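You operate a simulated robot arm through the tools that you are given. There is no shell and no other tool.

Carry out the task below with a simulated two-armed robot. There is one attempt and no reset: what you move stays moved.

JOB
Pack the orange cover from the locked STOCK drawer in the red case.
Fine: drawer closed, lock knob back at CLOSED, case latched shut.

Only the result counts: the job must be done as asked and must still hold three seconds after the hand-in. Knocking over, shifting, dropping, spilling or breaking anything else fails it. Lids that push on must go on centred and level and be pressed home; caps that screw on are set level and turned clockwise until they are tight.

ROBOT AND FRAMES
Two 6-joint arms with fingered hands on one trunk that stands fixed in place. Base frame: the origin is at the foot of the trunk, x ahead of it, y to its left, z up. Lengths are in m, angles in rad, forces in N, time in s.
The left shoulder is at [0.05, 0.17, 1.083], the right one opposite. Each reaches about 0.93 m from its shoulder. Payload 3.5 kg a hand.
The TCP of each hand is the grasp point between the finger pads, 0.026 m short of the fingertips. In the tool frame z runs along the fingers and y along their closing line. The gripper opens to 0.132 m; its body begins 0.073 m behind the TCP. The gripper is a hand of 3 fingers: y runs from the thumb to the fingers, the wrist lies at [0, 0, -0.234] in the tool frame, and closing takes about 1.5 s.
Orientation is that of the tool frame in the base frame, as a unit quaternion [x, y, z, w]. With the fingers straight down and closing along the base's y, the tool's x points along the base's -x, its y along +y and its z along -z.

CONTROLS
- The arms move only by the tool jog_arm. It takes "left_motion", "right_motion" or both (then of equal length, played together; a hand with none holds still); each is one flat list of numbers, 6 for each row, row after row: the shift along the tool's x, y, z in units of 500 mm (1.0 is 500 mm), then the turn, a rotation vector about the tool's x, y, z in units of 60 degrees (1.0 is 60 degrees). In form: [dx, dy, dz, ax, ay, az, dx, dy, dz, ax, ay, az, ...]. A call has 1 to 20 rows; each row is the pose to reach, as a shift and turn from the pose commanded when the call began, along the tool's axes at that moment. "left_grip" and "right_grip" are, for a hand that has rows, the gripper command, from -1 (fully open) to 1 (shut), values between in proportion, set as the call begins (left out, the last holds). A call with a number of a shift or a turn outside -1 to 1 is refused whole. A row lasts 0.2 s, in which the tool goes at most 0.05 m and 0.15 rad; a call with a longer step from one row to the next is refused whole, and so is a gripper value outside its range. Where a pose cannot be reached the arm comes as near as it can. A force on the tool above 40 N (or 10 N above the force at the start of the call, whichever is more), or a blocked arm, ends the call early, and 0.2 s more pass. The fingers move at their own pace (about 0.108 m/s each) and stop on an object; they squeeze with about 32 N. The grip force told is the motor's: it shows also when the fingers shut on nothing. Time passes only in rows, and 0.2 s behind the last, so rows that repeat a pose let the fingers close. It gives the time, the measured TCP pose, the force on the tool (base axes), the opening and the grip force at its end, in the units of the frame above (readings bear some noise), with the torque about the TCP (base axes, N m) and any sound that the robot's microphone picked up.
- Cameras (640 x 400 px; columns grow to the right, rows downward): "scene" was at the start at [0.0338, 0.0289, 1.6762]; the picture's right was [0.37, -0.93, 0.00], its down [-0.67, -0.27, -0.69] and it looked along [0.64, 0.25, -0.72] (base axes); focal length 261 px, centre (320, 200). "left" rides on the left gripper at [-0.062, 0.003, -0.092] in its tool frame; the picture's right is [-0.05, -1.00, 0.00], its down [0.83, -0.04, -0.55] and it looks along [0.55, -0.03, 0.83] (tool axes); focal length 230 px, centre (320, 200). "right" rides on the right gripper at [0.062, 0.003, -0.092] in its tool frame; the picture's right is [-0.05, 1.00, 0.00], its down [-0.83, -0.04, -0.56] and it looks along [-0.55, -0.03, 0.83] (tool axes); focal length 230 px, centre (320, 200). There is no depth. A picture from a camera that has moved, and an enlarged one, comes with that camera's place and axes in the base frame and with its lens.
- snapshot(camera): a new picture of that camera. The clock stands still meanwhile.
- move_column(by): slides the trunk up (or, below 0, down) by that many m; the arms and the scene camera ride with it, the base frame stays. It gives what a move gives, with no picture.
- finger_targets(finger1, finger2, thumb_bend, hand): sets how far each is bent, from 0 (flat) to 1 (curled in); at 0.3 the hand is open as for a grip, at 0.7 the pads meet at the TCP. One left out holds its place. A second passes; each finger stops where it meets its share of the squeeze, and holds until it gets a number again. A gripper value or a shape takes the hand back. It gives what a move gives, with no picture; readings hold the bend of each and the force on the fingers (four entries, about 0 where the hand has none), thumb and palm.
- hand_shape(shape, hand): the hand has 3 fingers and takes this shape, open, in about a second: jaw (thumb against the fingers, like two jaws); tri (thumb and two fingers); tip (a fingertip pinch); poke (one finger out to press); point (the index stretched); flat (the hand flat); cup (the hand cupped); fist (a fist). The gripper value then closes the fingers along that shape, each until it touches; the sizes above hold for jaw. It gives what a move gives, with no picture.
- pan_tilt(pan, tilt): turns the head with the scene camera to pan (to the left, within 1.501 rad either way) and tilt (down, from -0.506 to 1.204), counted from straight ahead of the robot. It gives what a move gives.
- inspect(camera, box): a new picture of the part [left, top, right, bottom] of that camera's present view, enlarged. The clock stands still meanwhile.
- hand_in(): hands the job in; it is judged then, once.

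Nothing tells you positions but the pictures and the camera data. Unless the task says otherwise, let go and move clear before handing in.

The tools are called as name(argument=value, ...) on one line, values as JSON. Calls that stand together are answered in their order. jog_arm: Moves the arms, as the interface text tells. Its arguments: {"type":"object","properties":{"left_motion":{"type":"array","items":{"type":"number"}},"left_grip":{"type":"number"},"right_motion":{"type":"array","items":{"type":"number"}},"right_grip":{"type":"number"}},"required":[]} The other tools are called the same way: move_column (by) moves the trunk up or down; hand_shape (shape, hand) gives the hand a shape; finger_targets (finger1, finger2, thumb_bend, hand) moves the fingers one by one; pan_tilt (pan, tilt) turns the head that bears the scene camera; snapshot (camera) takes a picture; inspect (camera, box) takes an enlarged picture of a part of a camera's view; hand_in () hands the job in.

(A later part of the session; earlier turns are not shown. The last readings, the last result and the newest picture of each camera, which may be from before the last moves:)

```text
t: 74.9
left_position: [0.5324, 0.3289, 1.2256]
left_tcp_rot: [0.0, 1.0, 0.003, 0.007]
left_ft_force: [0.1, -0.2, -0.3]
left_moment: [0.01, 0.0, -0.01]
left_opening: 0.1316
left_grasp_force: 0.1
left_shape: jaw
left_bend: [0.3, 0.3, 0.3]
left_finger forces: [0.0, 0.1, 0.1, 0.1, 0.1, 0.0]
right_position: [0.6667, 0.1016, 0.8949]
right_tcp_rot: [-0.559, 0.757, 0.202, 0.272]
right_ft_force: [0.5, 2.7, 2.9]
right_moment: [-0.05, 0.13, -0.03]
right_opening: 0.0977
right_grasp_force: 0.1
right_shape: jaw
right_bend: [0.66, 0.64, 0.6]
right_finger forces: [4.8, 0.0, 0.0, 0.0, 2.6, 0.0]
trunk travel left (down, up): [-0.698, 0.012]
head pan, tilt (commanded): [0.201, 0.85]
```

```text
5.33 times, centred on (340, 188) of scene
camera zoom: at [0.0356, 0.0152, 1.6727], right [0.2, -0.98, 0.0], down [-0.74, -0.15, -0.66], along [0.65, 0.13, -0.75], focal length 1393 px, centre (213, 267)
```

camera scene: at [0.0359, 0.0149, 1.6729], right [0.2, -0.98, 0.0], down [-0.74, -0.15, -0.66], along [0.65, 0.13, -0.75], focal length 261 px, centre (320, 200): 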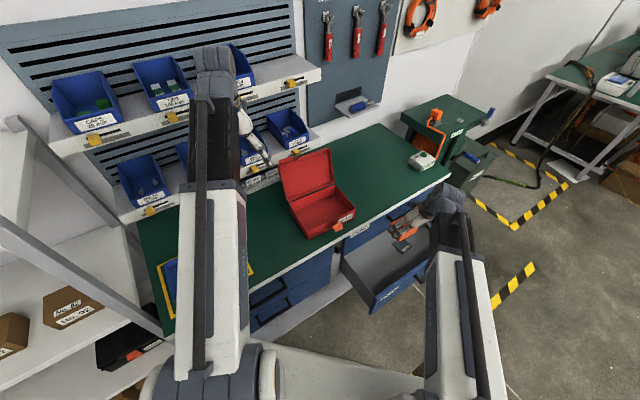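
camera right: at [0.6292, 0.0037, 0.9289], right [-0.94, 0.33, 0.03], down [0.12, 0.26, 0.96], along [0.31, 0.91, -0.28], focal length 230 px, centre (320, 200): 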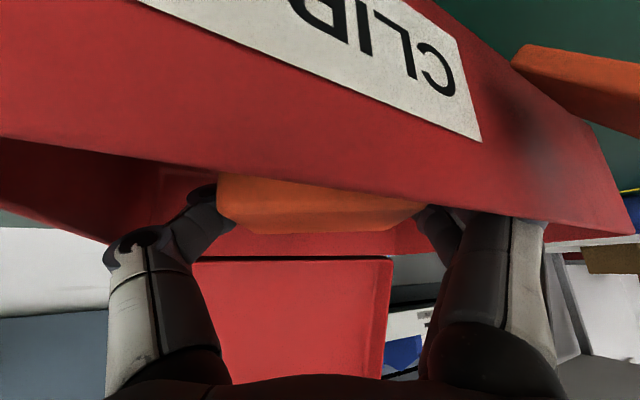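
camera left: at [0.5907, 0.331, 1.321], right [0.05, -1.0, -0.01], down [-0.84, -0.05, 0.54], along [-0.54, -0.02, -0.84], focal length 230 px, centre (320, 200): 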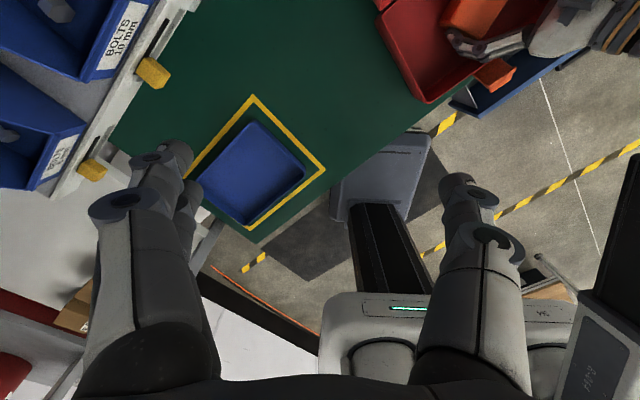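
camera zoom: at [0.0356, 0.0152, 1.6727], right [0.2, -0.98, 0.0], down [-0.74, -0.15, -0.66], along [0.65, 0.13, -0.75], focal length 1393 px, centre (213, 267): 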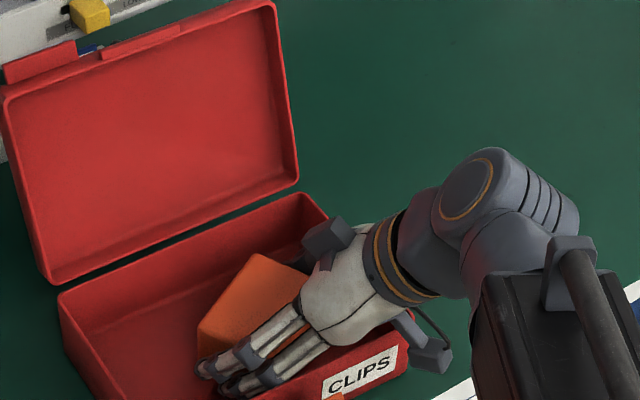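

The cover is loose in the case. I'll lift the hand straight up out of the case.

jog_arm(right_motion=[-0.019, 0, -0.023, 0, 0, 0, -0.058, 0, -0.069, 0, 0, 0, -0.106, 0, -0.127, 0, 0, 0, -0.154, 0, -0.184, 0, 0, 0, -0.2, 0, -0.24, 0, 0, 0])

inspect(camera="scene", box=[240, 140, 400, 240])

snapshot(camera="right")

```text
t: 76.1
left_position: [0.5324, 0.329, 1.2256]
left_tcp_rot: [0.0, 1.0, 0.003, 0.007]
left_ft_force: [0.1, -0.2, 0.7]
left_moment: [0.04, 0.02, -0.03]
left_opening: 0.1319
left_grasp_force: 0.0
left_shape: jaw
left_bend: [0.3, 0.3, 0.3]
left_finger forces: [0.0, 0.1, 0.0, 0.1, 0.0, 0.1]
right_position: [0.6677, 0.1006, 1.0531]
right_tcp_rot: [-0.559, 0.757, 0.202, 0.272]
right_ft_force: [-0.9, 0.2, 0.2]
right_moment: [0.02, 0.02, -0.01]
right_opening: 0.0986
right_grasp_force: 0.0
right_shape: jaw
right_bend: [0.64, 0.64, 0.6]
right_finger forces: [0.0, 0.0, 0.0, 0.0, 0.1, 0.0]
trunk travel left (down, up): [-0.698, 0.012]
head pan, tilt (commanded): [0.201, 0.85]
```

```text
4.00 times, centred on (320, 190) of scene
camera zoom: at [0.0356, 0.0151, 1.6729], right [0.2, -0.98, 0.0], down [-0.74, -0.15, -0.66], along [0.65, 0.13, -0.75], focal length 1045 px, centre (320, 240)
```

zoom: 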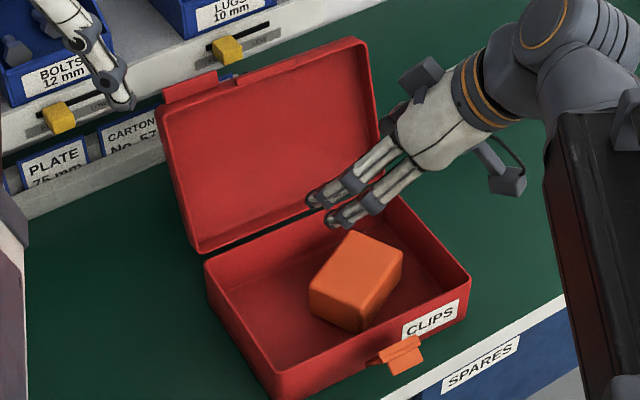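

```text
taken
camera right: at [0.6315, 0.002, 1.0841], right [-0.94, 0.33, 0.03], down [0.13, 0.26, 0.96], along [0.31, 0.91, -0.29], focal length 230 px, centre (320, 200)
```

right: 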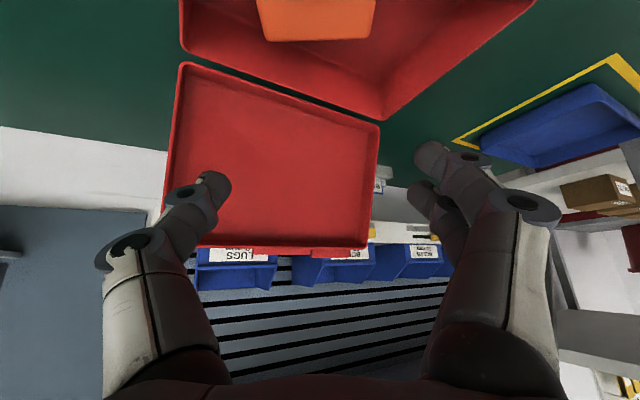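

The orange cover lies flat inside the case. Now I'll withdraw the right hand to the front so the left hand can fold the lid down.

jog_arm(right_motion=[0.058, 0.026, -0.059, 0, 0, 0, 0.116, 0.051, -0.119, 0, 0, 0, 0.174, 0.077, -0.178, 0, 0, 0, 0.231, 0.102, -0.238, 0, 0, 0, 0.289, 0.128, -0.297, 0, 0, 0, 0.347, 0.153, -0.357, 0, 0, 0, 0.405, 0.179, -0.416, 0, 0, 0])

inspect(camera="scene", box=[240, 140, 400, 240])

snapshot(camera="right")

```text
t: 77.7
left_position: [0.5324, 0.3287, 1.2259]
left_tcp_rot: [0.0, 1.0, 0.003, 0.007]
left_ft_force: [0.1, -0.8, 0.4]
left_moment: [-0.01, 0.03, -0.01]
left_opening: 0.1318
left_grasp_force: 0.1
left_shape: jaw
left_bend: [0.3, 0.3, 0.3]
left_finger forces: [0.1, 0.1, 0.0, 0.0, 0.1, 0.0]
right_position: [0.4967, -0.1465, 1.0825]
right_tcp_rot: [-0.559, 0.757, 0.203, 0.272]
right_ft_force: [0.1, 0.3, 0.4]
right_moment: [0.01, -0.03, 0.0]
right_opening: 0.0987
right_grasp_force: 0.1
right_shape: jaw
right_bend: [0.64, 0.64, 0.6]
right_finger forces: [0.1, 0.0, 0.1, 0.0, 0.0, 0.1]
right hand out of reach, approached as far as the arm can: row 7
trunk travel left (down, up): [-0.698, 0.012]
head pan, tilt (commanded): [0.201, 0.85]
```

```text
4.00 times, centred on (320, 190) of scene
camera zoom: at [0.0358, 0.0146, 1.6729], right [0.2, -0.98, 0.0], down [-0.74, -0.15, -0.66], along [0.65, 0.13, -0.75], focal length 1045 px, centre (320, 240)
```

zoom: 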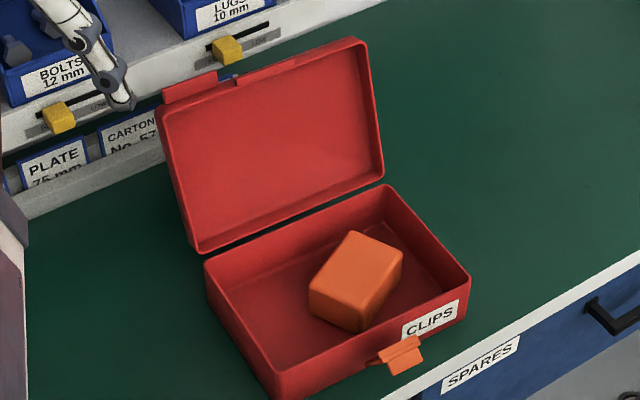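

```text
taken
camera right: at [0.4618, -0.2468, 1.1142], right [-0.94, 0.33, 0.04], down [0.13, 0.26, 0.96], along [0.31, 0.91, -0.29], focal length 230 px, centre (320, 200)
```

right: 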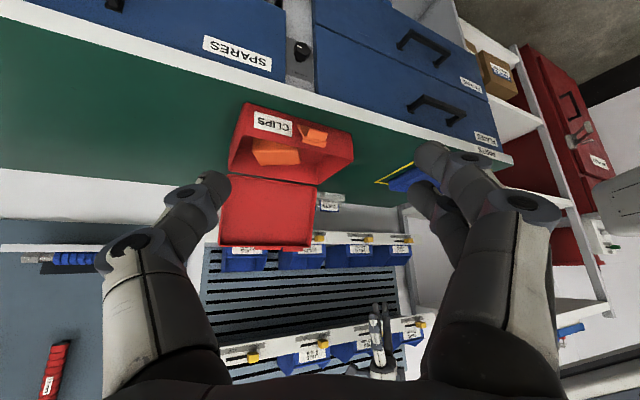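

I now have two clear views of the open case. I'll zoom into the lid's top edge and the latch.

inspect(camera="scene", box=[270, 145, 350, 195])

inspect(camera="scene", box=[310, 190, 390, 240])

inspect(camera="right", box=[200, 95, 370, 260])

```text
8.00 times, centred on (310, 170) of scene
camera zoom: at [0.0358, 0.0146, 1.6729], right [0.2, -0.98, 0.0], down [-0.74, -0.15, -0.66], along [0.65, 0.13, -0.75], focal length 2090 px, centre (400, 440)
```

zoom: 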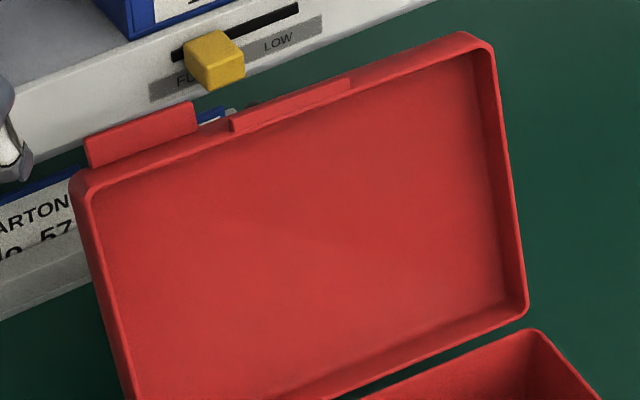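

```text
8.00 times, centred on (350, 215) of scene
camera zoom: at [0.0358, 0.0146, 1.6729], right [0.2, -0.98, 0.0], down [-0.74, -0.15, -0.66], along [0.65, 0.13, -0.75], focal length 2090 px, centre (80, 80)
```

zoom: 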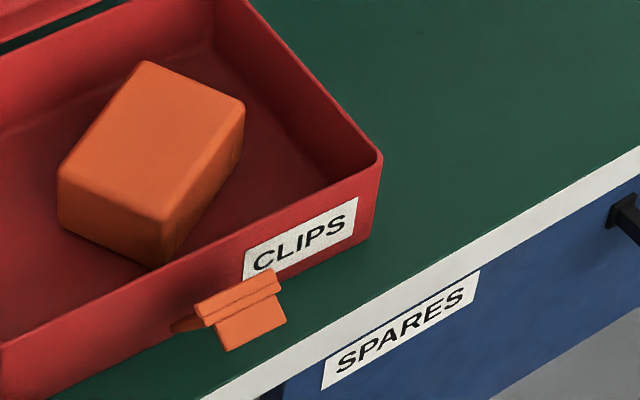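

```text
2.42 times, centred on (285, 178) of right
camera zoom: at [0.4618, -0.2468, 1.1142], right [-0.94, 0.33, 0.04], down [0.13, 0.26, 0.96], along [0.31, 0.91, -0.29], focal length 558 px, centre (405, 254)
```

zoom: 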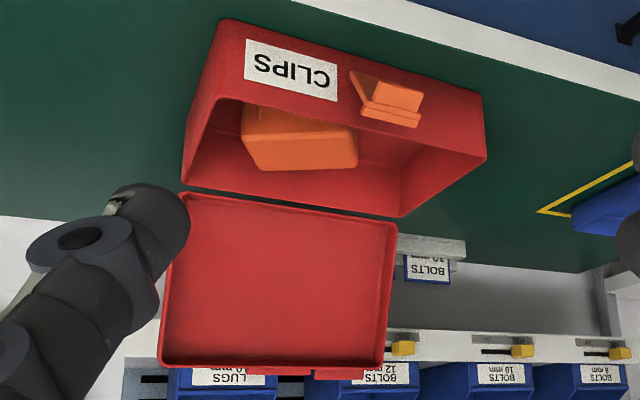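

The lid stands about 110° open, its top edge at n≈0.67, z≈1.066, with a free gap of ~10 cm behind it. I'll bring the left hand above that edge, closing line across the lid, leaning forward 20°.

jog_arm(left_motion=[-0.051, -0.028, 0.016, -0.045, -0.019, 0.106, -0.103, -0.055, 0.032, -0.09, -0.037, 0.212, -0.154, -0.083, 0.048, -0.135, -0.056, 0.318, -0.206, -0.111, 0.064, -0.181, -0.075, 0.424, -0.257, -0.139, 0.08, -0.226, -0.094, 0.53, -0.309, -0.166, 0.096, -0.271, -0.112, 0.636, -0.36, -0.194, 0.112, -0.316, -0.131, 0.742], left_grip=-0.36)

snapshot(camera="left")

inspect(camera="scene", box=[240, 110, 400, 210])

snapshot(camera="right")

```text
t: 79.3
left_position: [0.7128, 0.2324, 1.1727]
left_tcp_rot: [0.376, 0.909, 0.166, 0.072]
left_ft_force: [0.1, 0.9, -0.7]
left_moment: [-0.04, -0.01, -0.02]
left_opening: 0.0901
left_grasp_force: 0.1
left_shape: jaw
left_bend: [0.68, 0.68, 0.65]
left_finger forces: [0.0, 0.0, 0.0, 0.1, 0.1, 0.1]
right_position: [0.4977, -0.1465, 1.0817]
right_tcp_rot: [-0.559, 0.756, 0.204, 0.271]
right_ft_force: [-0.2, -0.6, -0.3]
right_moment: [-0.01, 0.0, 0.01]
right_opening: 0.0988
right_grasp_force: 0.1
right_shape: jaw
right_bend: [0.64, 0.64, 0.6]
right_finger forces: [0.0, 0.1, 0.0, 0.0, 0.1, 0.0]
trunk travel left (down, up): [-0.698, 0.012]
head pan, tilt (commanded): [0.201, 0.85]
```

```text
taken
camera left: at [0.7362, 0.1677, 1.2602], right [-0.62, -0.7, -0.36], down [-0.76, 0.42, 0.5], along [-0.2, 0.58, -0.79], focal length 230 px, centre (320, 200)
```

left: 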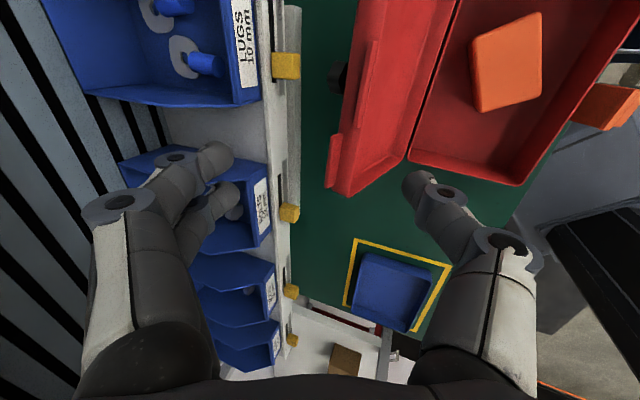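

```text
4.00 times, centred on (320, 160) of scene
camera zoom: at [0.036, 0.0148, 1.6729], right [0.2, -0.98, 0.0], down [-0.74, -0.15, -0.66], along [0.65, 0.13, -0.75], focal length 1045 px, centre (320, 360)
```

zoom: 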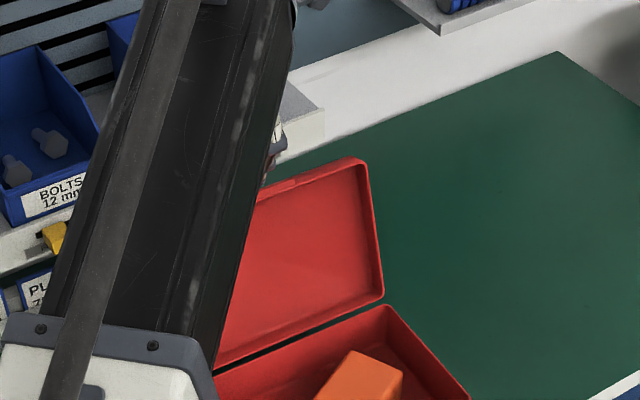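

```text
taken
camera right: at [0.4622, -0.2462, 1.114], right [-0.94, 0.33, 0.04], down [0.13, 0.26, 0.96], along [0.31, 0.91, -0.29], focal length 230 px, centre (320, 200)
```

right: 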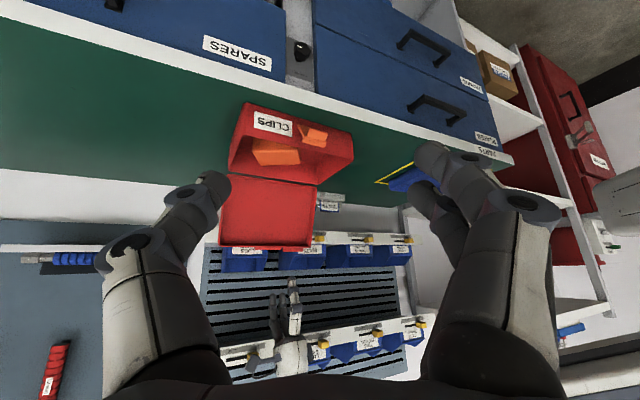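

The lid edge lies between thumb and fingers. I'll zoom in the left view to measure the lid edge more precisely before descending.

inspect(camera="left", box=[180, 20, 480, 220])

```text
2.00 times, centred on (330, 120) of left
camera zoom: at [0.7362, 0.1677, 1.2602], right [-0.62, -0.7, -0.36], down [-0.76, 0.42, 0.5], along [-0.2, 0.58, -0.79], focal length 460 px, centre (300, 360)
```

zoom: 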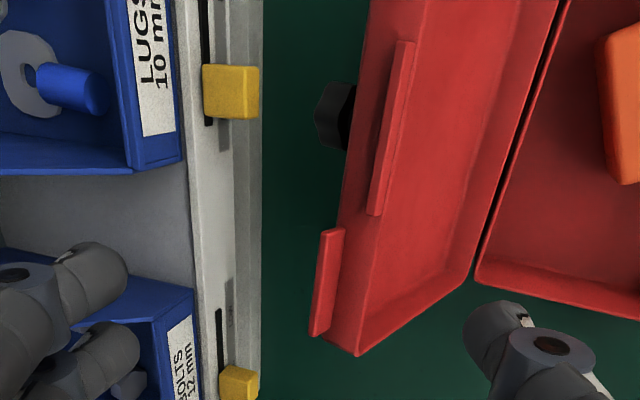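

There's a dark star-shaped thing just behind the lid. I need to know whether it's part of the lid or a separate object, so I'll shift the left hand to look behind the lid.

jog_arm(left_motion=[0, 0.04, -0.02, 0, 0, 0, 0, 0.08, -0.04, 0, 0, 0])

inspect(camera="left", box=[240, 20, 480, 170])

```text
t: 79.9
left_position: [0.7324, 0.2516, 1.2064]
left_tcp_rot: [0.375, 0.909, 0.166, 0.072]
left_ft_force: [-0.3, -0.5, -0.5]
left_moment: [0.0, -0.02, 0.01]
left_opening: 0.0902
left_grasp_force: 0.0
left_shape: jaw
left_bend: [0.68, 0.68, 0.65]
left_finger forces: [0.0, 0.1, 0.1, 0.1, 0.1, 0.0]
right_position: [0.4973, -0.1466, 1.0833]
right_tcp_rot: [-0.559, 0.757, 0.203, 0.272]
right_ft_force: [-1.3, 0.0, -0.1]
right_moment: [-0.01, 0.01, 0.0]
right_opening: 0.0987
right_grasp_force: 0.0
right_shape: jaw
right_bend: [0.64, 0.64, 0.6]
right_finger forces: [0.0, 0.0, 0.0, 0.1, 0.0, 0.0]
trunk travel left (down, up): [-0.698, 0.012]
head pan, tilt (commanded): [0.201, 0.85]
```

```text
2.67 times, centred on (360, 95) of left
camera zoom: at [0.755, 0.1882, 1.2951], right [-0.62, -0.7, -0.35], down [-0.76, 0.42, 0.5], along [-0.2, 0.58, -0.79], focal length 614 px, centre (213, 480)
```

zoom: 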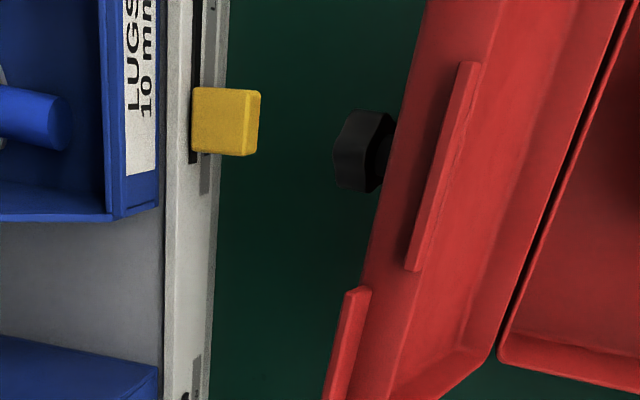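

The black star knob is attached to the lid's outer face, so it's just the lid's handle. I'll lower the left fingers over the lid's top edge, left of that knob, thumb in front and fingers behind.

jog_arm(left_motion=[0.011, -0.032, 0.066, 0, 0, 0, 0.021, -0.063, 0.132, 0, 0, 0, 0.032, -0.095, 0.198, 0, 0, 0, 0.042, -0.126, 0.264, 0, 0, 0])

snapshot(camera="left")

inspect(camera="right", box=[200, 140, 360, 260])

```text
t: 80.9
left_position: [0.7127, 0.2561, 1.061]
left_tcp_rot: [0.376, 0.909, 0.167, 0.072]
left_ft_force: [0.4, -0.2, -0.5]
left_moment: [-0.06, 0.01, -0.01]
left_opening: 0.0901
left_grasp_force: 0.1
left_shape: jaw
left_bend: [0.68, 0.68, 0.65]
left_finger forces: [0.0, 0.0, 0.0, 0.0, 0.1, 0.0]
right_position: [0.4966, -0.1473, 1.0823]
right_tcp_rot: [-0.559, 0.757, 0.202, 0.272]
right_ft_force: [-0.1, 0.6, -0.2]
right_moment: [0.03, -0.04, -0.01]
right_opening: 0.0986
right_grasp_force: 0.0
right_shape: jaw
right_bend: [0.64, 0.64, 0.6]
right_finger forces: [0.1, 0.0, 0.0, 0.1, 0.0, 0.0]
trunk travel left (down, up): [-0.698, 0.012]
head pan, tilt (commanded): [0.201, 0.85]
```

```text
taken
camera left: at [0.734, 0.1918, 1.1501], right [-0.62, -0.7, -0.36], down [-0.76, 0.42, 0.5], along [-0.2, 0.58, -0.79], focal length 230 px, centre (320, 200)
```

left: 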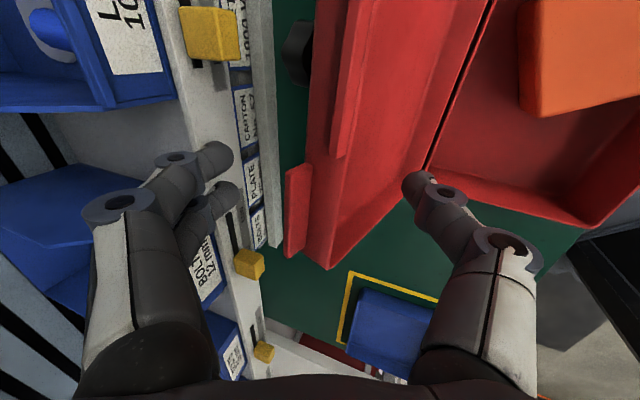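

```text
3.33 times, centred on (280, 200) of right
camera zoom: at [0.4622, -0.2461, 1.1141], right [-0.94, 0.33, 0.04], down [0.13, 0.26, 0.96], along [0.31, 0.91, -0.29], focal length 767 px, centre (453, 200)
```

zoom: 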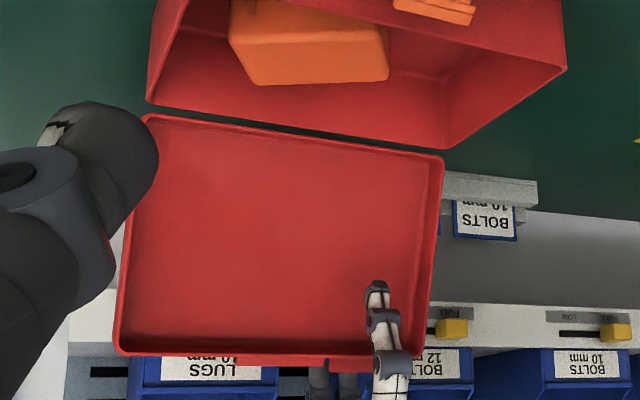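

Thumb and fingers straddle the lid edge. I'll narrow them to a loose cage and pull the lid toward me along its hinge arc, past vertical.

jog_arm(left_motion=[0, 0, 0, 0, 0, 0, 0, 0, 0, 0, 0, 0, 0, 0, 0, 0, 0, 0, 0, -0.026, -0.02, 0, 0, 0, 0, -0.0526, -0.0414, 0, 0, 0, 0, -0.0998, -0.0636, 0, 0, 0, 0, -0.138, -0.074, 0, 0, 0, 0, -0.1764, -0.082, 0, 0, 0], left_grip=0.17)

snapshot(camera="left")

inspect(camera="right", box=[180, 90, 380, 290])

```text
t: 82.7
left_position: [0.6426, 0.1892, 1.0667]
left_tcp_rot: [0.375, 0.909, 0.167, 0.072]
left_ft_force: [-0.5, 0.4, 1.2]
left_moment: [0.04, 0.04, -0.03]
left_opening: 0.0553
left_grasp_force: 0.1
left_shape: jaw
left_bend: [0.73, 0.73, 0.7]
left_finger forces: [0.1, 0.1, 0.1, 0.1, 0.0, 0.0]
right_position: [0.4971, -0.1469, 1.0829]
right_tcp_rot: [-0.558, 0.757, 0.202, 0.272]
right_ft_force: [-0.4, 0.2, 0.0]
right_moment: [0.02, 0.02, 0.02]
right_opening: 0.0988
right_grasp_force: 0.1
right_shape: jaw
right_bend: [0.64, 0.64, 0.6]
right_finger forces: [0.1, 0.1, 0.0, 0.1, 0.0, 0.0]
trunk travel left (down, up): [-0.698, 0.012]
head pan, tilt (commanded): [0.201, 0.85]
```

```text
taken
camera left: at [0.6648, 0.1246, 1.1551], right [-0.62, -0.7, -0.36], down [-0.76, 0.42, 0.5], along [-0.2, 0.58, -0.79], focal length 230 px, centre (320, 200)
```

left: 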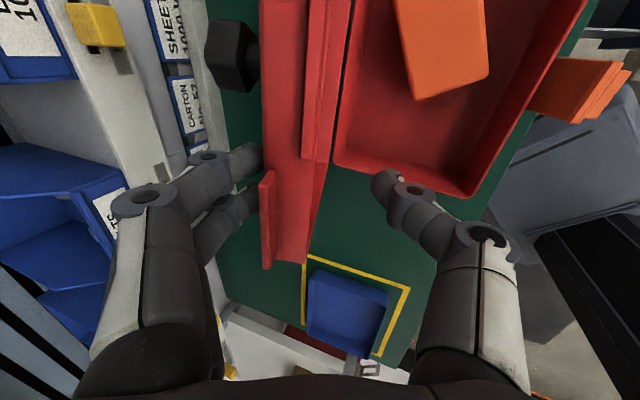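

```text
2.00 times, centred on (280, 190) of right
camera zoom: at [0.462, -0.2463, 1.1141], right [-0.94, 0.33, 0.04], down [0.13, 0.26, 0.96], along [0.31, 0.91, -0.29], focal length 460 px, centre (400, 220)
```

zoom: 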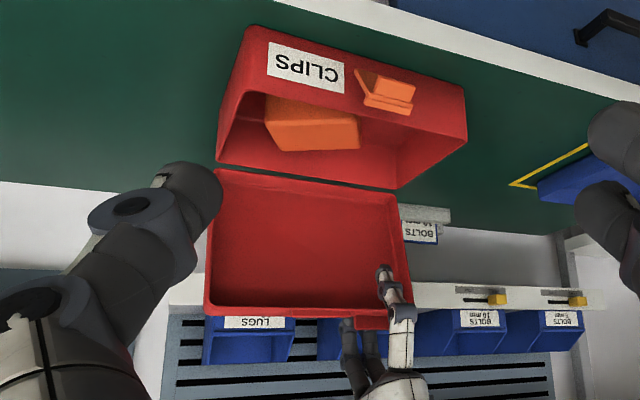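

The lid is about vertical now, pushed by the fingers. I'll continue along the arc so it tips forward onto the thumb.

jog_arm(left_motion=[0, -0.026, 0.001, 0, 0, 0, 0, -0.051, 0.002, 0, 0, 0, 0, -0.077, 0.003, 0, 0, 0])

snapshot(camera="left")

inspect(camera="right", box=[180, 90, 380, 290])

```text
t: 83.5
left_position: [0.6189, 0.165, 1.0501]
left_tcp_rot: [0.375, 0.909, 0.166, 0.071]
left_ft_force: [0.0, 0.3, -0.1]
left_moment: [-0.01, 0.0, 0.02]
left_opening: 0.0556
left_grasp_force: 0.0
left_shape: jaw
left_bend: [0.73, 0.73, 0.7]
left_finger forces: [0.1, 0.0, 0.0, 0.0, 0.4, 0.0]
right_position: [0.4979, -0.1466, 1.0831]
right_tcp_rot: [-0.559, 0.756, 0.203, 0.272]
right_ft_force: [-0.9, -0.5, -0.1]
right_moment: [-0.01, 0.01, 0.02]
right_opening: 0.0989
right_grasp_force: 0.1
right_shape: jaw
right_bend: [0.64, 0.64, 0.6]
right_finger forces: [0.0, 0.0, 0.1, 0.1, 0.0, 0.0]
trunk travel left (down, up): [-0.698, 0.012]
head pan, tilt (commanded): [0.201, 0.85]
```

```text
taken
camera left: at [0.6409, 0.1005, 1.1389], right [-0.62, -0.7, -0.35], down [-0.76, 0.42, 0.5], along [-0.2, 0.58, -0.79], focal length 230 px, centre (320, 200)
```

left: 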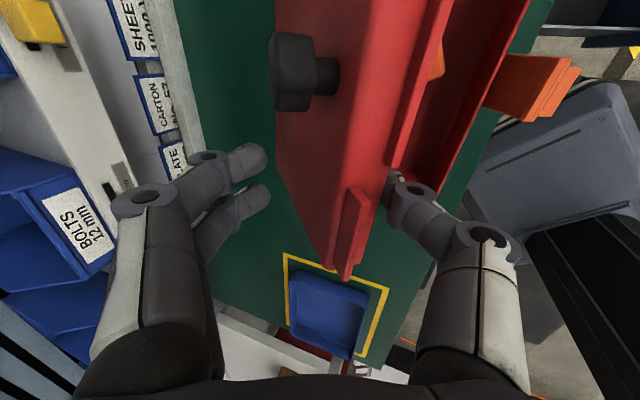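

```text
2.00 times, centred on (280, 190) of right
camera zoom: at [0.462, -0.2462, 1.1141], right [-0.94, 0.33, 0.04], down [0.13, 0.26, 0.96], along [0.31, 0.91, -0.29], focal length 460 px, centre (400, 220)
```

zoom: 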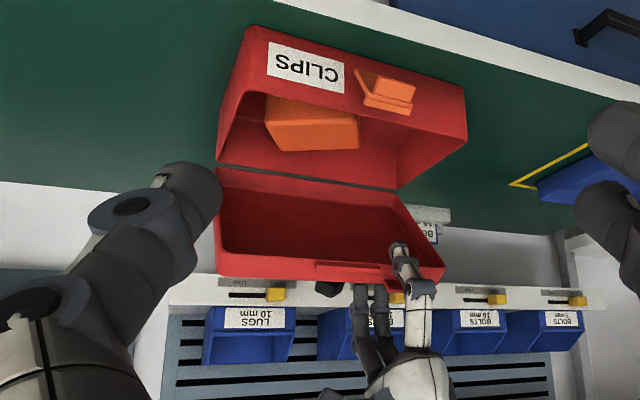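

The lid now leans on my thumb, so I can lower it under control. I'll follow it down to about 25°.

jog_arm(left_motion=[0, -0.033, 0.009, 0, 0, 0, 0, -0.065, 0.018, 0, 0, 0, 0, -0.09, 0.04, 0, 0, 0, 0, -0.116, 0.063, 0, 0, 0])

snapshot(camera="left")

inspect(camera="right", box=[180, 90, 380, 290])

```text
t: 84.5
left_position: [0.5878, 0.1366, 1.0006]
left_tcp_rot: [0.376, 0.909, 0.167, 0.072]
left_ft_force: [-1.2, -1.1, -0.4]
left_moment: [0.01, 0.02, -0.01]
left_opening: 0.0554
left_grasp_force: 0.0
left_shape: jaw
left_bend: [0.73, 0.73, 0.7]
left_finger forces: [0.0, 0.0, 0.0, 0.0, 0.7, 0.0]
right_position: [0.4972, -0.1475, 1.0826]
right_tcp_rot: [-0.559, 0.757, 0.203, 0.272]
right_ft_force: [0.1, -0.1, 0.3]
right_moment: [0.01, -0.01, 0.03]
right_opening: 0.0986
right_grasp_force: 0.1
right_shape: jaw
right_bend: [0.64, 0.64, 0.6]
right_finger forces: [0.0, 0.0, 0.0, 0.0, 0.0, 0.1]
trunk travel left (down, up): [-0.698, 0.012]
head pan, tilt (commanded): [0.201, 0.85]
```

```text
taken
camera left: at [0.6108, 0.0715, 1.0892], right [-0.62, -0.7, -0.36], down [-0.76, 0.42, 0.5], along [-0.2, 0.58, -0.79], focal length 230 px, centre (320, 200)
```

left: 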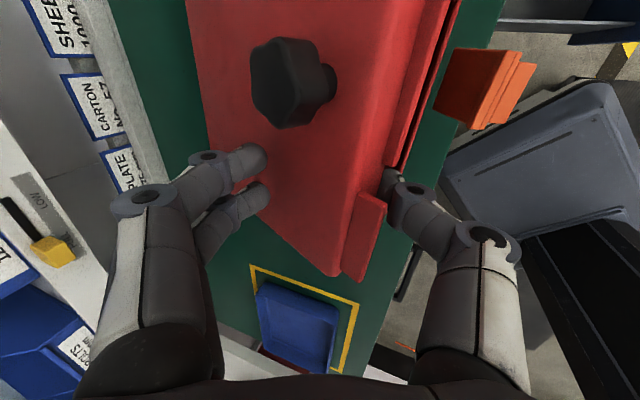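

```text
2.00 times, centred on (280, 190) of right
camera zoom: at [0.462, -0.2462, 1.1142], right [-0.94, 0.33, 0.04], down [0.13, 0.26, 0.96], along [0.31, 0.91, -0.29], focal length 460 px, centre (400, 220)
```

zoom: 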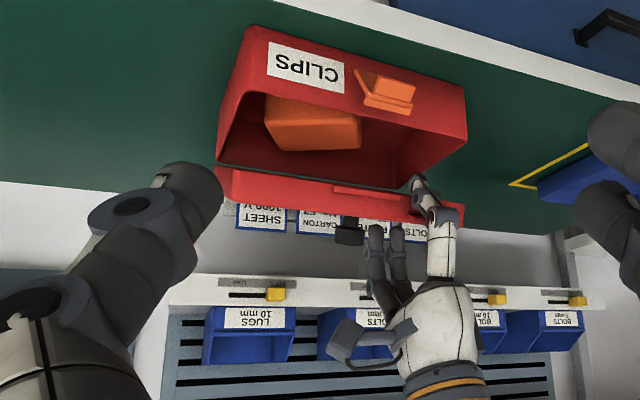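

The lid is about 30° from closed, resting on the thumb. I'll lower further to ~13°.

jog_arm(left_motion=[0, -0.02, 0.019, 0, 0, 0, 0, -0.04, 0.038, 0, 0, 0, 0, -0.053, 0.053, 0, 0, 0, 0, -0.067, 0.069, 0, 0, 0])

snapshot(camera="left")

inspect(camera="right", box=[180, 90, 380, 290])

```text
t: 85.5
left_position: [0.5739, 0.1225, 0.9596]
left_tcp_rot: [0.375, 0.908, 0.169, 0.076]
left_ft_force: [-2.4, -0.3, 20.1]
left_moment: [2.11, -1.89, -0.08]
left_opening: 0.0552
left_grasp_force: 32.5
left_shape: jaw
left_bend: [0.74, 0.74, 0.74]
left_finger forces: [24.1, 24.1, 0.1, 0.0, 33.7, 0.0]
right_position: [0.4959, -0.1476, 1.0831]
right_tcp_rot: [-0.56, 0.756, 0.203, 0.271]
right_ft_force: [-0.5, 0.2, 0.7]
right_moment: [0.0, 0.01, 0.01]
right_opening: 0.0985
right_grasp_force: 0.0
right_shape: jaw
right_bend: [0.64, 0.64, 0.6]
right_finger forces: [0.1, 0.0, 0.0, 0.0, 0.0, 0.0]
trunk travel left (down, up): [-0.698, 0.012]
head pan, tilt (commanded): [0.201, 0.85]
```

```text
taken
camera left: at [0.5951, 0.0571, 1.0477], right [-0.62, -0.7, -0.36], down [-0.76, 0.42, 0.49], along [-0.19, 0.58, -0.79], focal length 230 px, centre (320, 200)
```

left: 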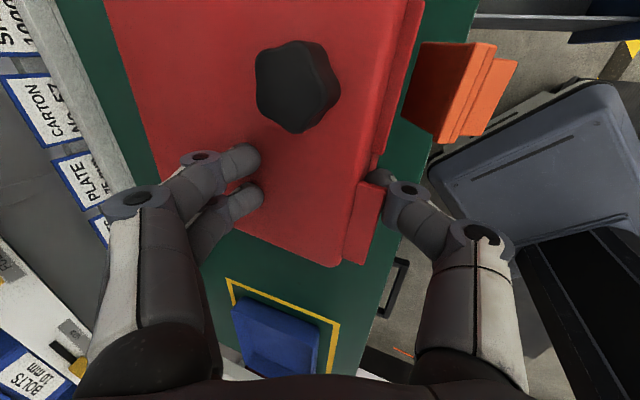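

```text
2.00 times, centred on (280, 190) of right
camera zoom: at [0.4604, -0.2468, 1.1153], right [-0.94, 0.33, 0.03], down [0.13, 0.26, 0.96], along [0.31, 0.91, -0.29], focal length 460 px, centre (400, 220)
```

zoom: 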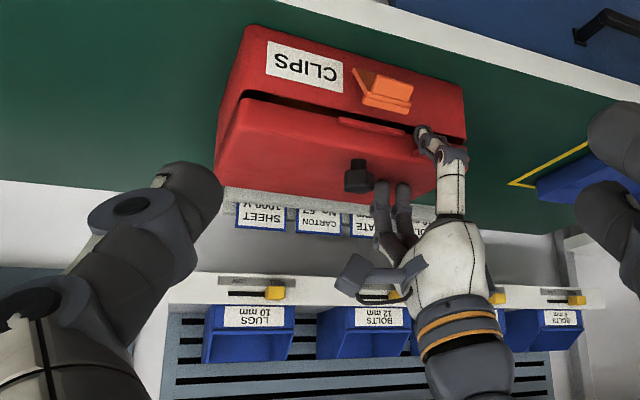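

The lid is nearly closed, lightly pinched between fingers on top and thumb at the front edge. I'll swing the thumb out of the way.

finger_targets(hand="left", thumb_bend=0.35)

snapshot(camera="left")

inspect(camera="right", box=[180, 90, 380, 290])

```text
t: 86.5
left_position: [0.5743, 0.1215, 0.9574]
left_tcp_rot: [0.375, 0.909, 0.168, 0.073]
left_ft_force: [11.5, 5.9, 36.1]
left_moment: [0.72, -0.63, -0.1]
left_opening: 0.0707
left_grasp_force: 18.0
left_shape: fingers
left_bend: [0.79, 0.79, 0.35]
left_finger forces: [17.6, 18.1, 0.1, 0.0, 0.0, 0.0]
right_position: [0.496, -0.1448, 1.0838]
right_tcp_rot: [-0.558, 0.757, 0.202, 0.273]
right_ft_force: [-1.3, -0.5, 0.8]
right_moment: [-0.02, 0.0, -0.02]
right_opening: 0.0987
right_grasp_force: 0.1
right_shape: jaw
right_bend: [0.64, 0.64, 0.6]
right_finger forces: [0.1, 0.0, 0.0, 0.1, 0.0, 0.1]
trunk travel left (down, up): [-0.698, 0.012]
head pan, tilt (commanded): [0.201, 0.85]
```

```text
taken
camera left: at [0.5957, 0.0579, 1.0465], right [-0.62, -0.7, -0.36], down [-0.76, 0.42, 0.5], along [-0.2, 0.58, -0.79], focal length 230 px, centre (320, 200)
```

left: 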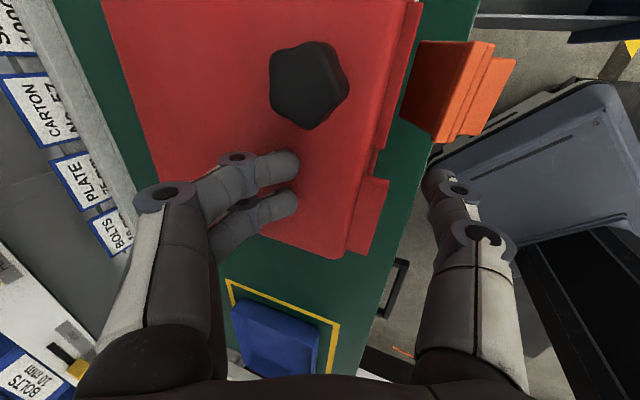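

```text
2.00 times, centred on (280, 190) of right
camera zoom: at [0.4609, -0.2462, 1.1149], right [-0.94, 0.33, 0.04], down [0.13, 0.26, 0.96], along [0.31, 0.91, -0.29], focal length 460 px, centre (400, 220)
```

zoom: 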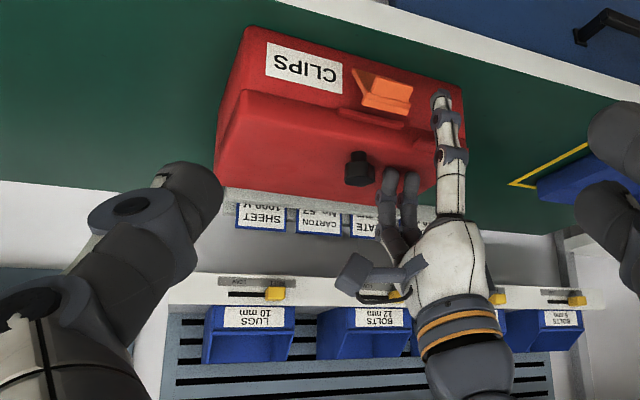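

The lid is closed and the left fingers are holding it down; the case hasn't moved. Now I'll study the latch from both cameras.

inspect(camera="right", box=[240, 100, 340, 162])

inspect(camera="left", box=[340, 20, 540, 150])

inspect(camera="scene", box=[300, 170, 400, 232])

```text
6.40 times, centred on (290, 131) of right
camera zoom: at [0.4609, -0.2462, 1.1149], right [-0.94, 0.33, 0.04], down [0.13, 0.26, 0.96], along [0.31, 0.91, -0.29], focal length 1472 px, centre (512, 642)
```

zoom: 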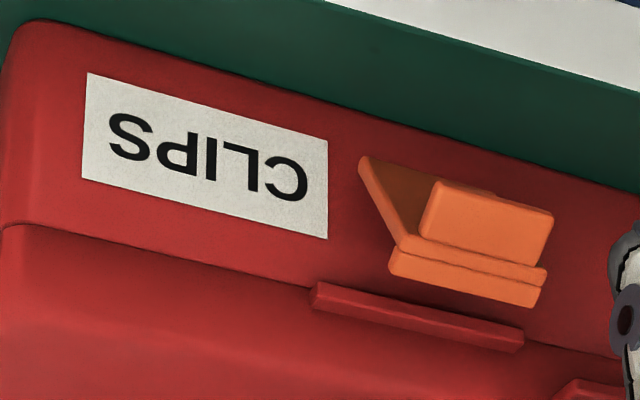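

```text
3.08 times, centred on (440, 85) of left
camera zoom: at [0.5957, 0.0579, 1.0465], right [-0.62, -0.7, -0.36], down [-0.76, 0.42, 0.5], along [-0.2, 0.58, -0.79], focal length 708 px, centre (-49, 554)
```

zoom: 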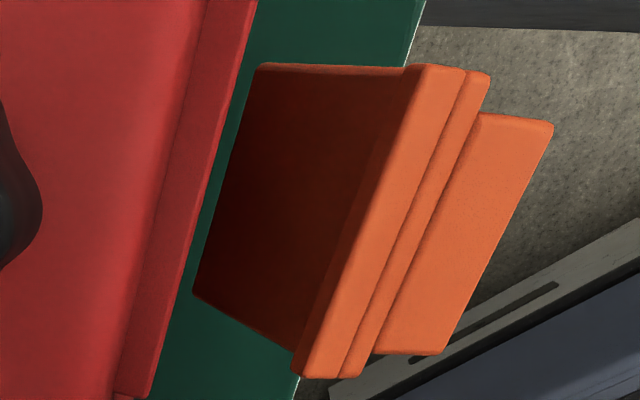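

```text
6.40 times, centred on (350, 201) of scene
camera zoom: at [0.0341, 0.0149, 1.6732], right [0.2, -0.98, 0.0], down [-0.74, -0.15, -0.66], along [0.65, 0.13, -0.75], focal length 1672 px, centre (128, 194)
```

zoom: 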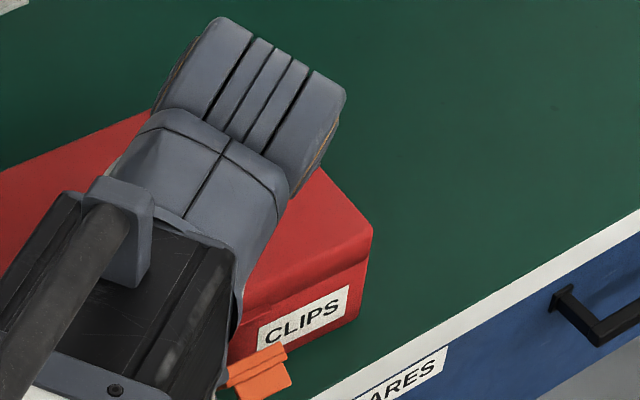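

The latch is hinged low on the front wall and stands about 20° open; its lip must swing up and over the strip on the lid. The left arm blocks the view, so I'll lift the left hand off and check that the lid stays shut.

jog_arm(left_motion=[0, 0.015, -0.04, 0, 0, 0, 0, 0.046, -0.121, 0, 0, 0, 0, 0.078, -0.204, 0, 0, 0, 0, 0.1, -0.264, 0, 0, 0])

snapshot(camera="left")

inspect(camera="right", box=[200, 90, 360, 190])

```text
t: 87.5
left_position: [0.5711, 0.1217, 1.0998]
left_tcp_rot: [0.375, 0.909, 0.166, 0.071]
left_ft_force: [0.8, -0.4, -0.8]
left_moment: [-0.01, 0.0, 0.02]
left_opening: 0.0605
left_grasp_force: 0.1
left_shape: fingers
left_bend: [0.8, 0.8, 0.35]
left_finger forces: [0.0, 0.1, 0.0, 0.1, 0.0, 0.1]
right_position: [0.4968, -0.1471, 1.0837]
right_tcp_rot: [-0.559, 0.756, 0.203, 0.272]
right_ft_force: [0.0, 0.3, -0.2]
right_moment: [-0.01, -0.01, 0.02]
right_opening: 0.0988
right_grasp_force: 0.0
right_shape: jaw
right_bend: [0.64, 0.64, 0.6]
right_finger forces: [0.0, 0.0, 0.1, 0.0, 0.0, 0.0]
trunk travel left (down, up): [-0.698, 0.012]
head pan, tilt (commanded): [0.201, 0.85]
```

```text
taken
camera left: at [0.5929, 0.0583, 1.1875], right [-0.62, -0.7, -0.35], down [-0.76, 0.42, 0.5], along [-0.2, 0.58, -0.79], focal length 230 px, centre (320, 200)
```

left: 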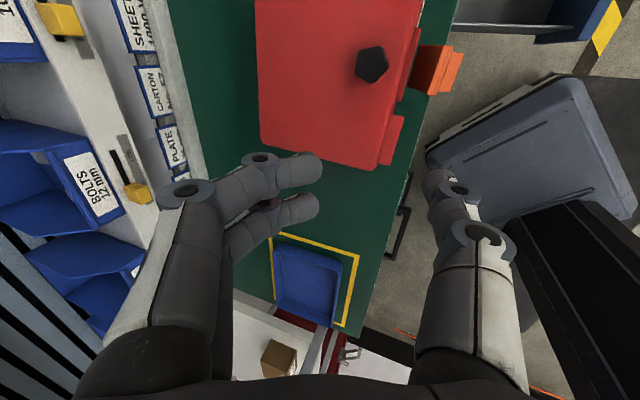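

```text
4.00 times, centred on (280, 140) of right
camera zoom: at [0.462, -0.2462, 1.1141], right [-0.94, 0.33, 0.04], down [0.13, 0.26, 0.96], along [0.31, 0.91, -0.29], focal length 920 px, centre (480, 440)
```

zoom: 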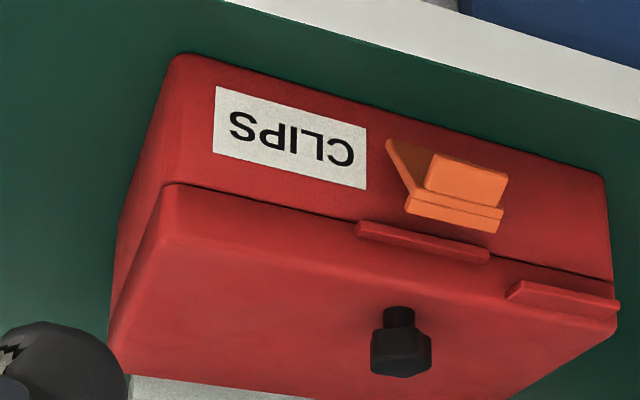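

The lid stays shut. I'll zoom the left view for exact knob and latch positions.

inspect(camera="left", box=[310, 20, 490, 140])

inspect(camera="right", box=[270, 110, 350, 190])

```text
3.33 times, centred on (400, 80) of left
camera zoom: at [0.5929, 0.0583, 1.1875], right [-0.62, -0.7, -0.35], down [-0.76, 0.42, 0.5], along [-0.2, 0.58, -0.79], focal length 767 px, centre (53, 600)
```

zoom: 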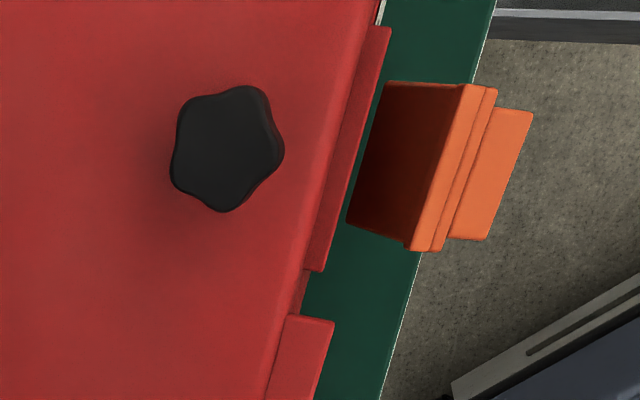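

```text
5.00 times, centred on (310, 150) of right
camera zoom: at [0.462, -0.2462, 1.1141], right [-0.94, 0.33, 0.04], down [0.13, 0.26, 0.96], along [0.31, 0.91, -0.29], focal length 1150 px, centre (370, 450)
```

zoom: 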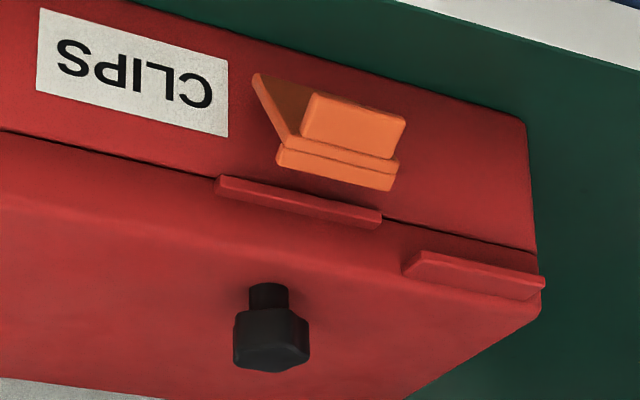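

The knob top is at [0.613, 0.093, 0.965] and the latch's outer edge at n≈0.428, z≈0.912. I'll move the left hand away and roll the right hand so it can pinch the latch against the lid knob (thumb in front, fingers behind the knob).

jog_arm(left_motion=[0.073, 0.034, -0.002, 0, 0, 0, 0.146, 0.067, -0.004, 0, 0, 0, 0.219, 0.101, -0.006, 0, 0, 0, 0.292, 0.135, -0.007, 0, 0, 0, 0.365, 0.168, -0.009, 0, 0, 0, 0.438, 0.202, -0.011, 0, 0, 0], left_grip=-1.0, right_motion=[0, 0, 0, 0.0003, 0.006, 0.117, 0, 0, 0, 0.0006, 0.012, 0.233, 0, 0, 0, 0.0009, 0.018, 0.35, 0, 0, 0, 0.0011, 0.024, 0.466, 0, 0, 0, 0.0014, 0.03, 0.583, 0, 0, 0, 0.0017, 0.036, 0.6995], right_grip=-1.0)

jog_arm(right_motion=[0, 0, 0, 0.0003, 0.006, 0.117, 0, 0, 0, 0.0006, 0.012, 0.233, 0, 0, 0, 0.0009, 0.018, 0.35, 0, 0, 0, 0.0011, 0.024, 0.466, 0, 0, 0, 0.0014, 0.03, 0.583, 0, 0, 0, 0.0017, 0.036, 0.6995])

jog_arm(right_motion=[0, 0, 0, 0.0003, 0.006, 0.117, 0, 0, 0, 0.0006, 0.012, 0.233, 0, 0, 0, 0.0009, 0.018, 0.35, 0, 0, 0, 0.0011, 0.024, 0.466, 0, 0, 0, 0.0014, 0.03, 0.583, 0, 0, 0, 0.0017, 0.036, 0.6995])

```text
t: 88.9
left_position: [0.4885, 0.3466, 1.1408]
left_tcp_rot: [0.376, 0.909, 0.164, 0.071]
left_ft_force: [1.2, 0.2, 0.4]
left_moment: [0.01, 0.01, -0.01]
left_opening: 0.132
left_grasp_force: 0.0
left_shape: jaw
left_bend: [0.3, 0.3, 0.3]
left_finger forces: [0.0, 0.0, 0.0, 0.0, 0.0, 0.1]
left hand out of reach, approached as far as the arm can: row 5, 6
right_position: [0.4992, -0.1476, 1.0842]
right_tcp_rot: [-0.252, 0.912, 0.275, 0.169]
right_ft_force: [-0.9, 0.0, -0.2]
right_moment: [0.0, -0.02, 0.01]
right_opening: 0.1318
right_grasp_force: 0.0
right_shape: jaw
right_bend: [0.3, 0.3, 0.3]
right_finger forces: [0.1, 0.1, 0.1, 0.1, 0.0, 0.1]
trunk travel left (down, up): [-0.698, 0.012]
head pan, tilt (commanded): [0.201, 0.85]
```

```text
t: 90.3
left_position: [0.4896, 0.3457, 1.1409]
left_tcp_rot: [0.375, 0.909, 0.167, 0.07]
left_ft_force: [0.6, -0.1, 0.1]
left_moment: [0.02, -0.01, -0.03]
left_opening: 0.1317
left_grasp_force: 0.2
left_shape: jaw
left_bend: [0.3, 0.3, 0.3]
left_finger forces: [0.0, 0.1, 0.0, 0.0, 0.1, 0.0]
right_position: [0.4986, -0.1469, 1.085]
right_tcp_rot: [0.086, 0.945, 0.312, 0.043]
right_ft_force: [0.0, 0.7, -0.1]
right_moment: [0.0, 0.01, -0.01]
right_opening: 0.1318
right_grasp_force: 0.1
right_shape: jaw
right_bend: [0.3, 0.3, 0.3]
right_finger forces: [0.1, 0.1, 0.0, 0.0, 0.0, 0.0]
trunk travel left (down, up): [-0.698, 0.012]
head pan, tilt (commanded): [0.201, 0.85]
```

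```text
t: 91.7
left_position: [0.4889, 0.3456, 1.1406]
left_tcp_rot: [0.376, 0.909, 0.166, 0.073]
left_ft_force: [0.3, -0.1, -0.9]
left_moment: [-0.03, -0.03, 0.03]
left_opening: 0.1316
left_grasp_force: 0.1
left_shape: jaw
left_bend: [0.3, 0.3, 0.3]
left_finger forces: [0.0, 0.1, 0.0, 0.0, 0.1, 0.0]
right_position: [0.4981, -0.1475, 1.083]
right_tcp_rot: [0.414, 0.852, 0.307, -0.09]
right_ft_force: [-0.5, 0.1, -0.1]
right_moment: [0.0, 0.02, -0.01]
right_opening: 0.132
right_grasp_force: 0.0
right_shape: jaw
right_bend: [0.3, 0.3, 0.3]
right_finger forces: [0.1, 0.0, 0.0, 0.1, 0.1, 0.1]
trunk travel left (down, up): [-0.698, 0.012]
head pan, tilt (commanded): [0.201, 0.85]
```

The right hand is rolled as wanted. I'll move it to just above the knob and latch.

jog_arm(right_motion=[0.025, 0.053, 0.057, 0, 0, 0, 0.049, 0.107, 0.113, 0, 0, 0, 0.074, 0.16, 0.17, 0, 0, 0, 0.098, 0.213, 0.226, 0, 0, 0, 0.123, 0.267, 0.283, 0, 0, 0, 0.147, 0.32, 0.339, 0, 0, 0])

snapshot(camera="right")

inspect(camera="scene", box=[260, 130, 420, 230])

```text
t: 93.1
left_position: [0.4898, 0.3452, 1.1404]
left_tcp_rot: [0.375, 0.909, 0.165, 0.072]
left_ft_force: [0.4, 0.0, -1.3]
left_moment: [0.01, 0.02, 0.01]
left_opening: 0.1317
left_grasp_force: 0.1
left_shape: jaw
left_bend: [0.3, 0.3, 0.3]
left_finger forces: [0.0, 0.0, 0.0, 0.0, 0.1, 0.1]
right_position: [0.5913, 0.0755, 1.05]
right_tcp_rot: [0.413, 0.853, 0.307, -0.09]
right_ft_force: [-0.2, -0.7, 1.1]
right_moment: [0.01, -0.02, -0.02]
right_opening: 0.1318
right_grasp_force: 0.0
right_shape: jaw
right_bend: [0.3, 0.3, 0.3]
right_finger forces: [0.0, 0.0, 0.0, 0.0, 0.0, 0.1]
trunk travel left (down, up): [-0.698, 0.012]
head pan, tilt (commanded): [0.201, 0.85]
```

```text
taken
camera right: at [0.5436, 0.0626, 1.1495], right [0.79, 0.44, 0.43], down [0.45, -0.89, 0.08], along [0.42, 0.12, -0.9], focal length 230 px, centre (320, 200)
```

right: 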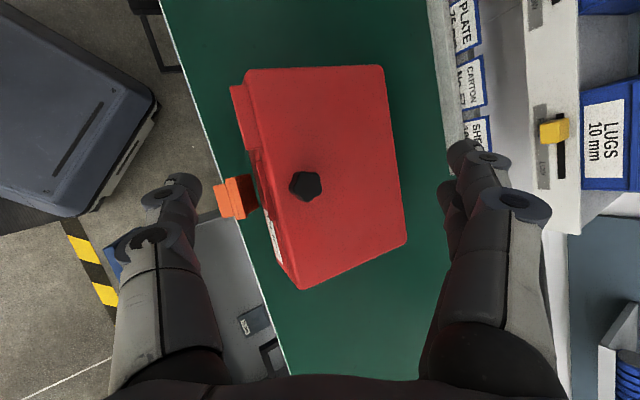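

```text
4.00 times, centred on (340, 180) of scene
camera zoom: at [0.036, 0.0154, 1.6729], right [0.2, -0.98, 0.0], down [-0.74, -0.15, -0.66], along [0.65, 0.13, -0.75], focal length 1045 px, centre (240, 280)
```

zoom: 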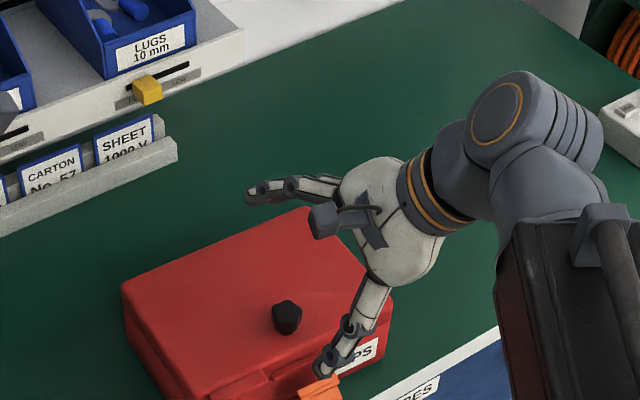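

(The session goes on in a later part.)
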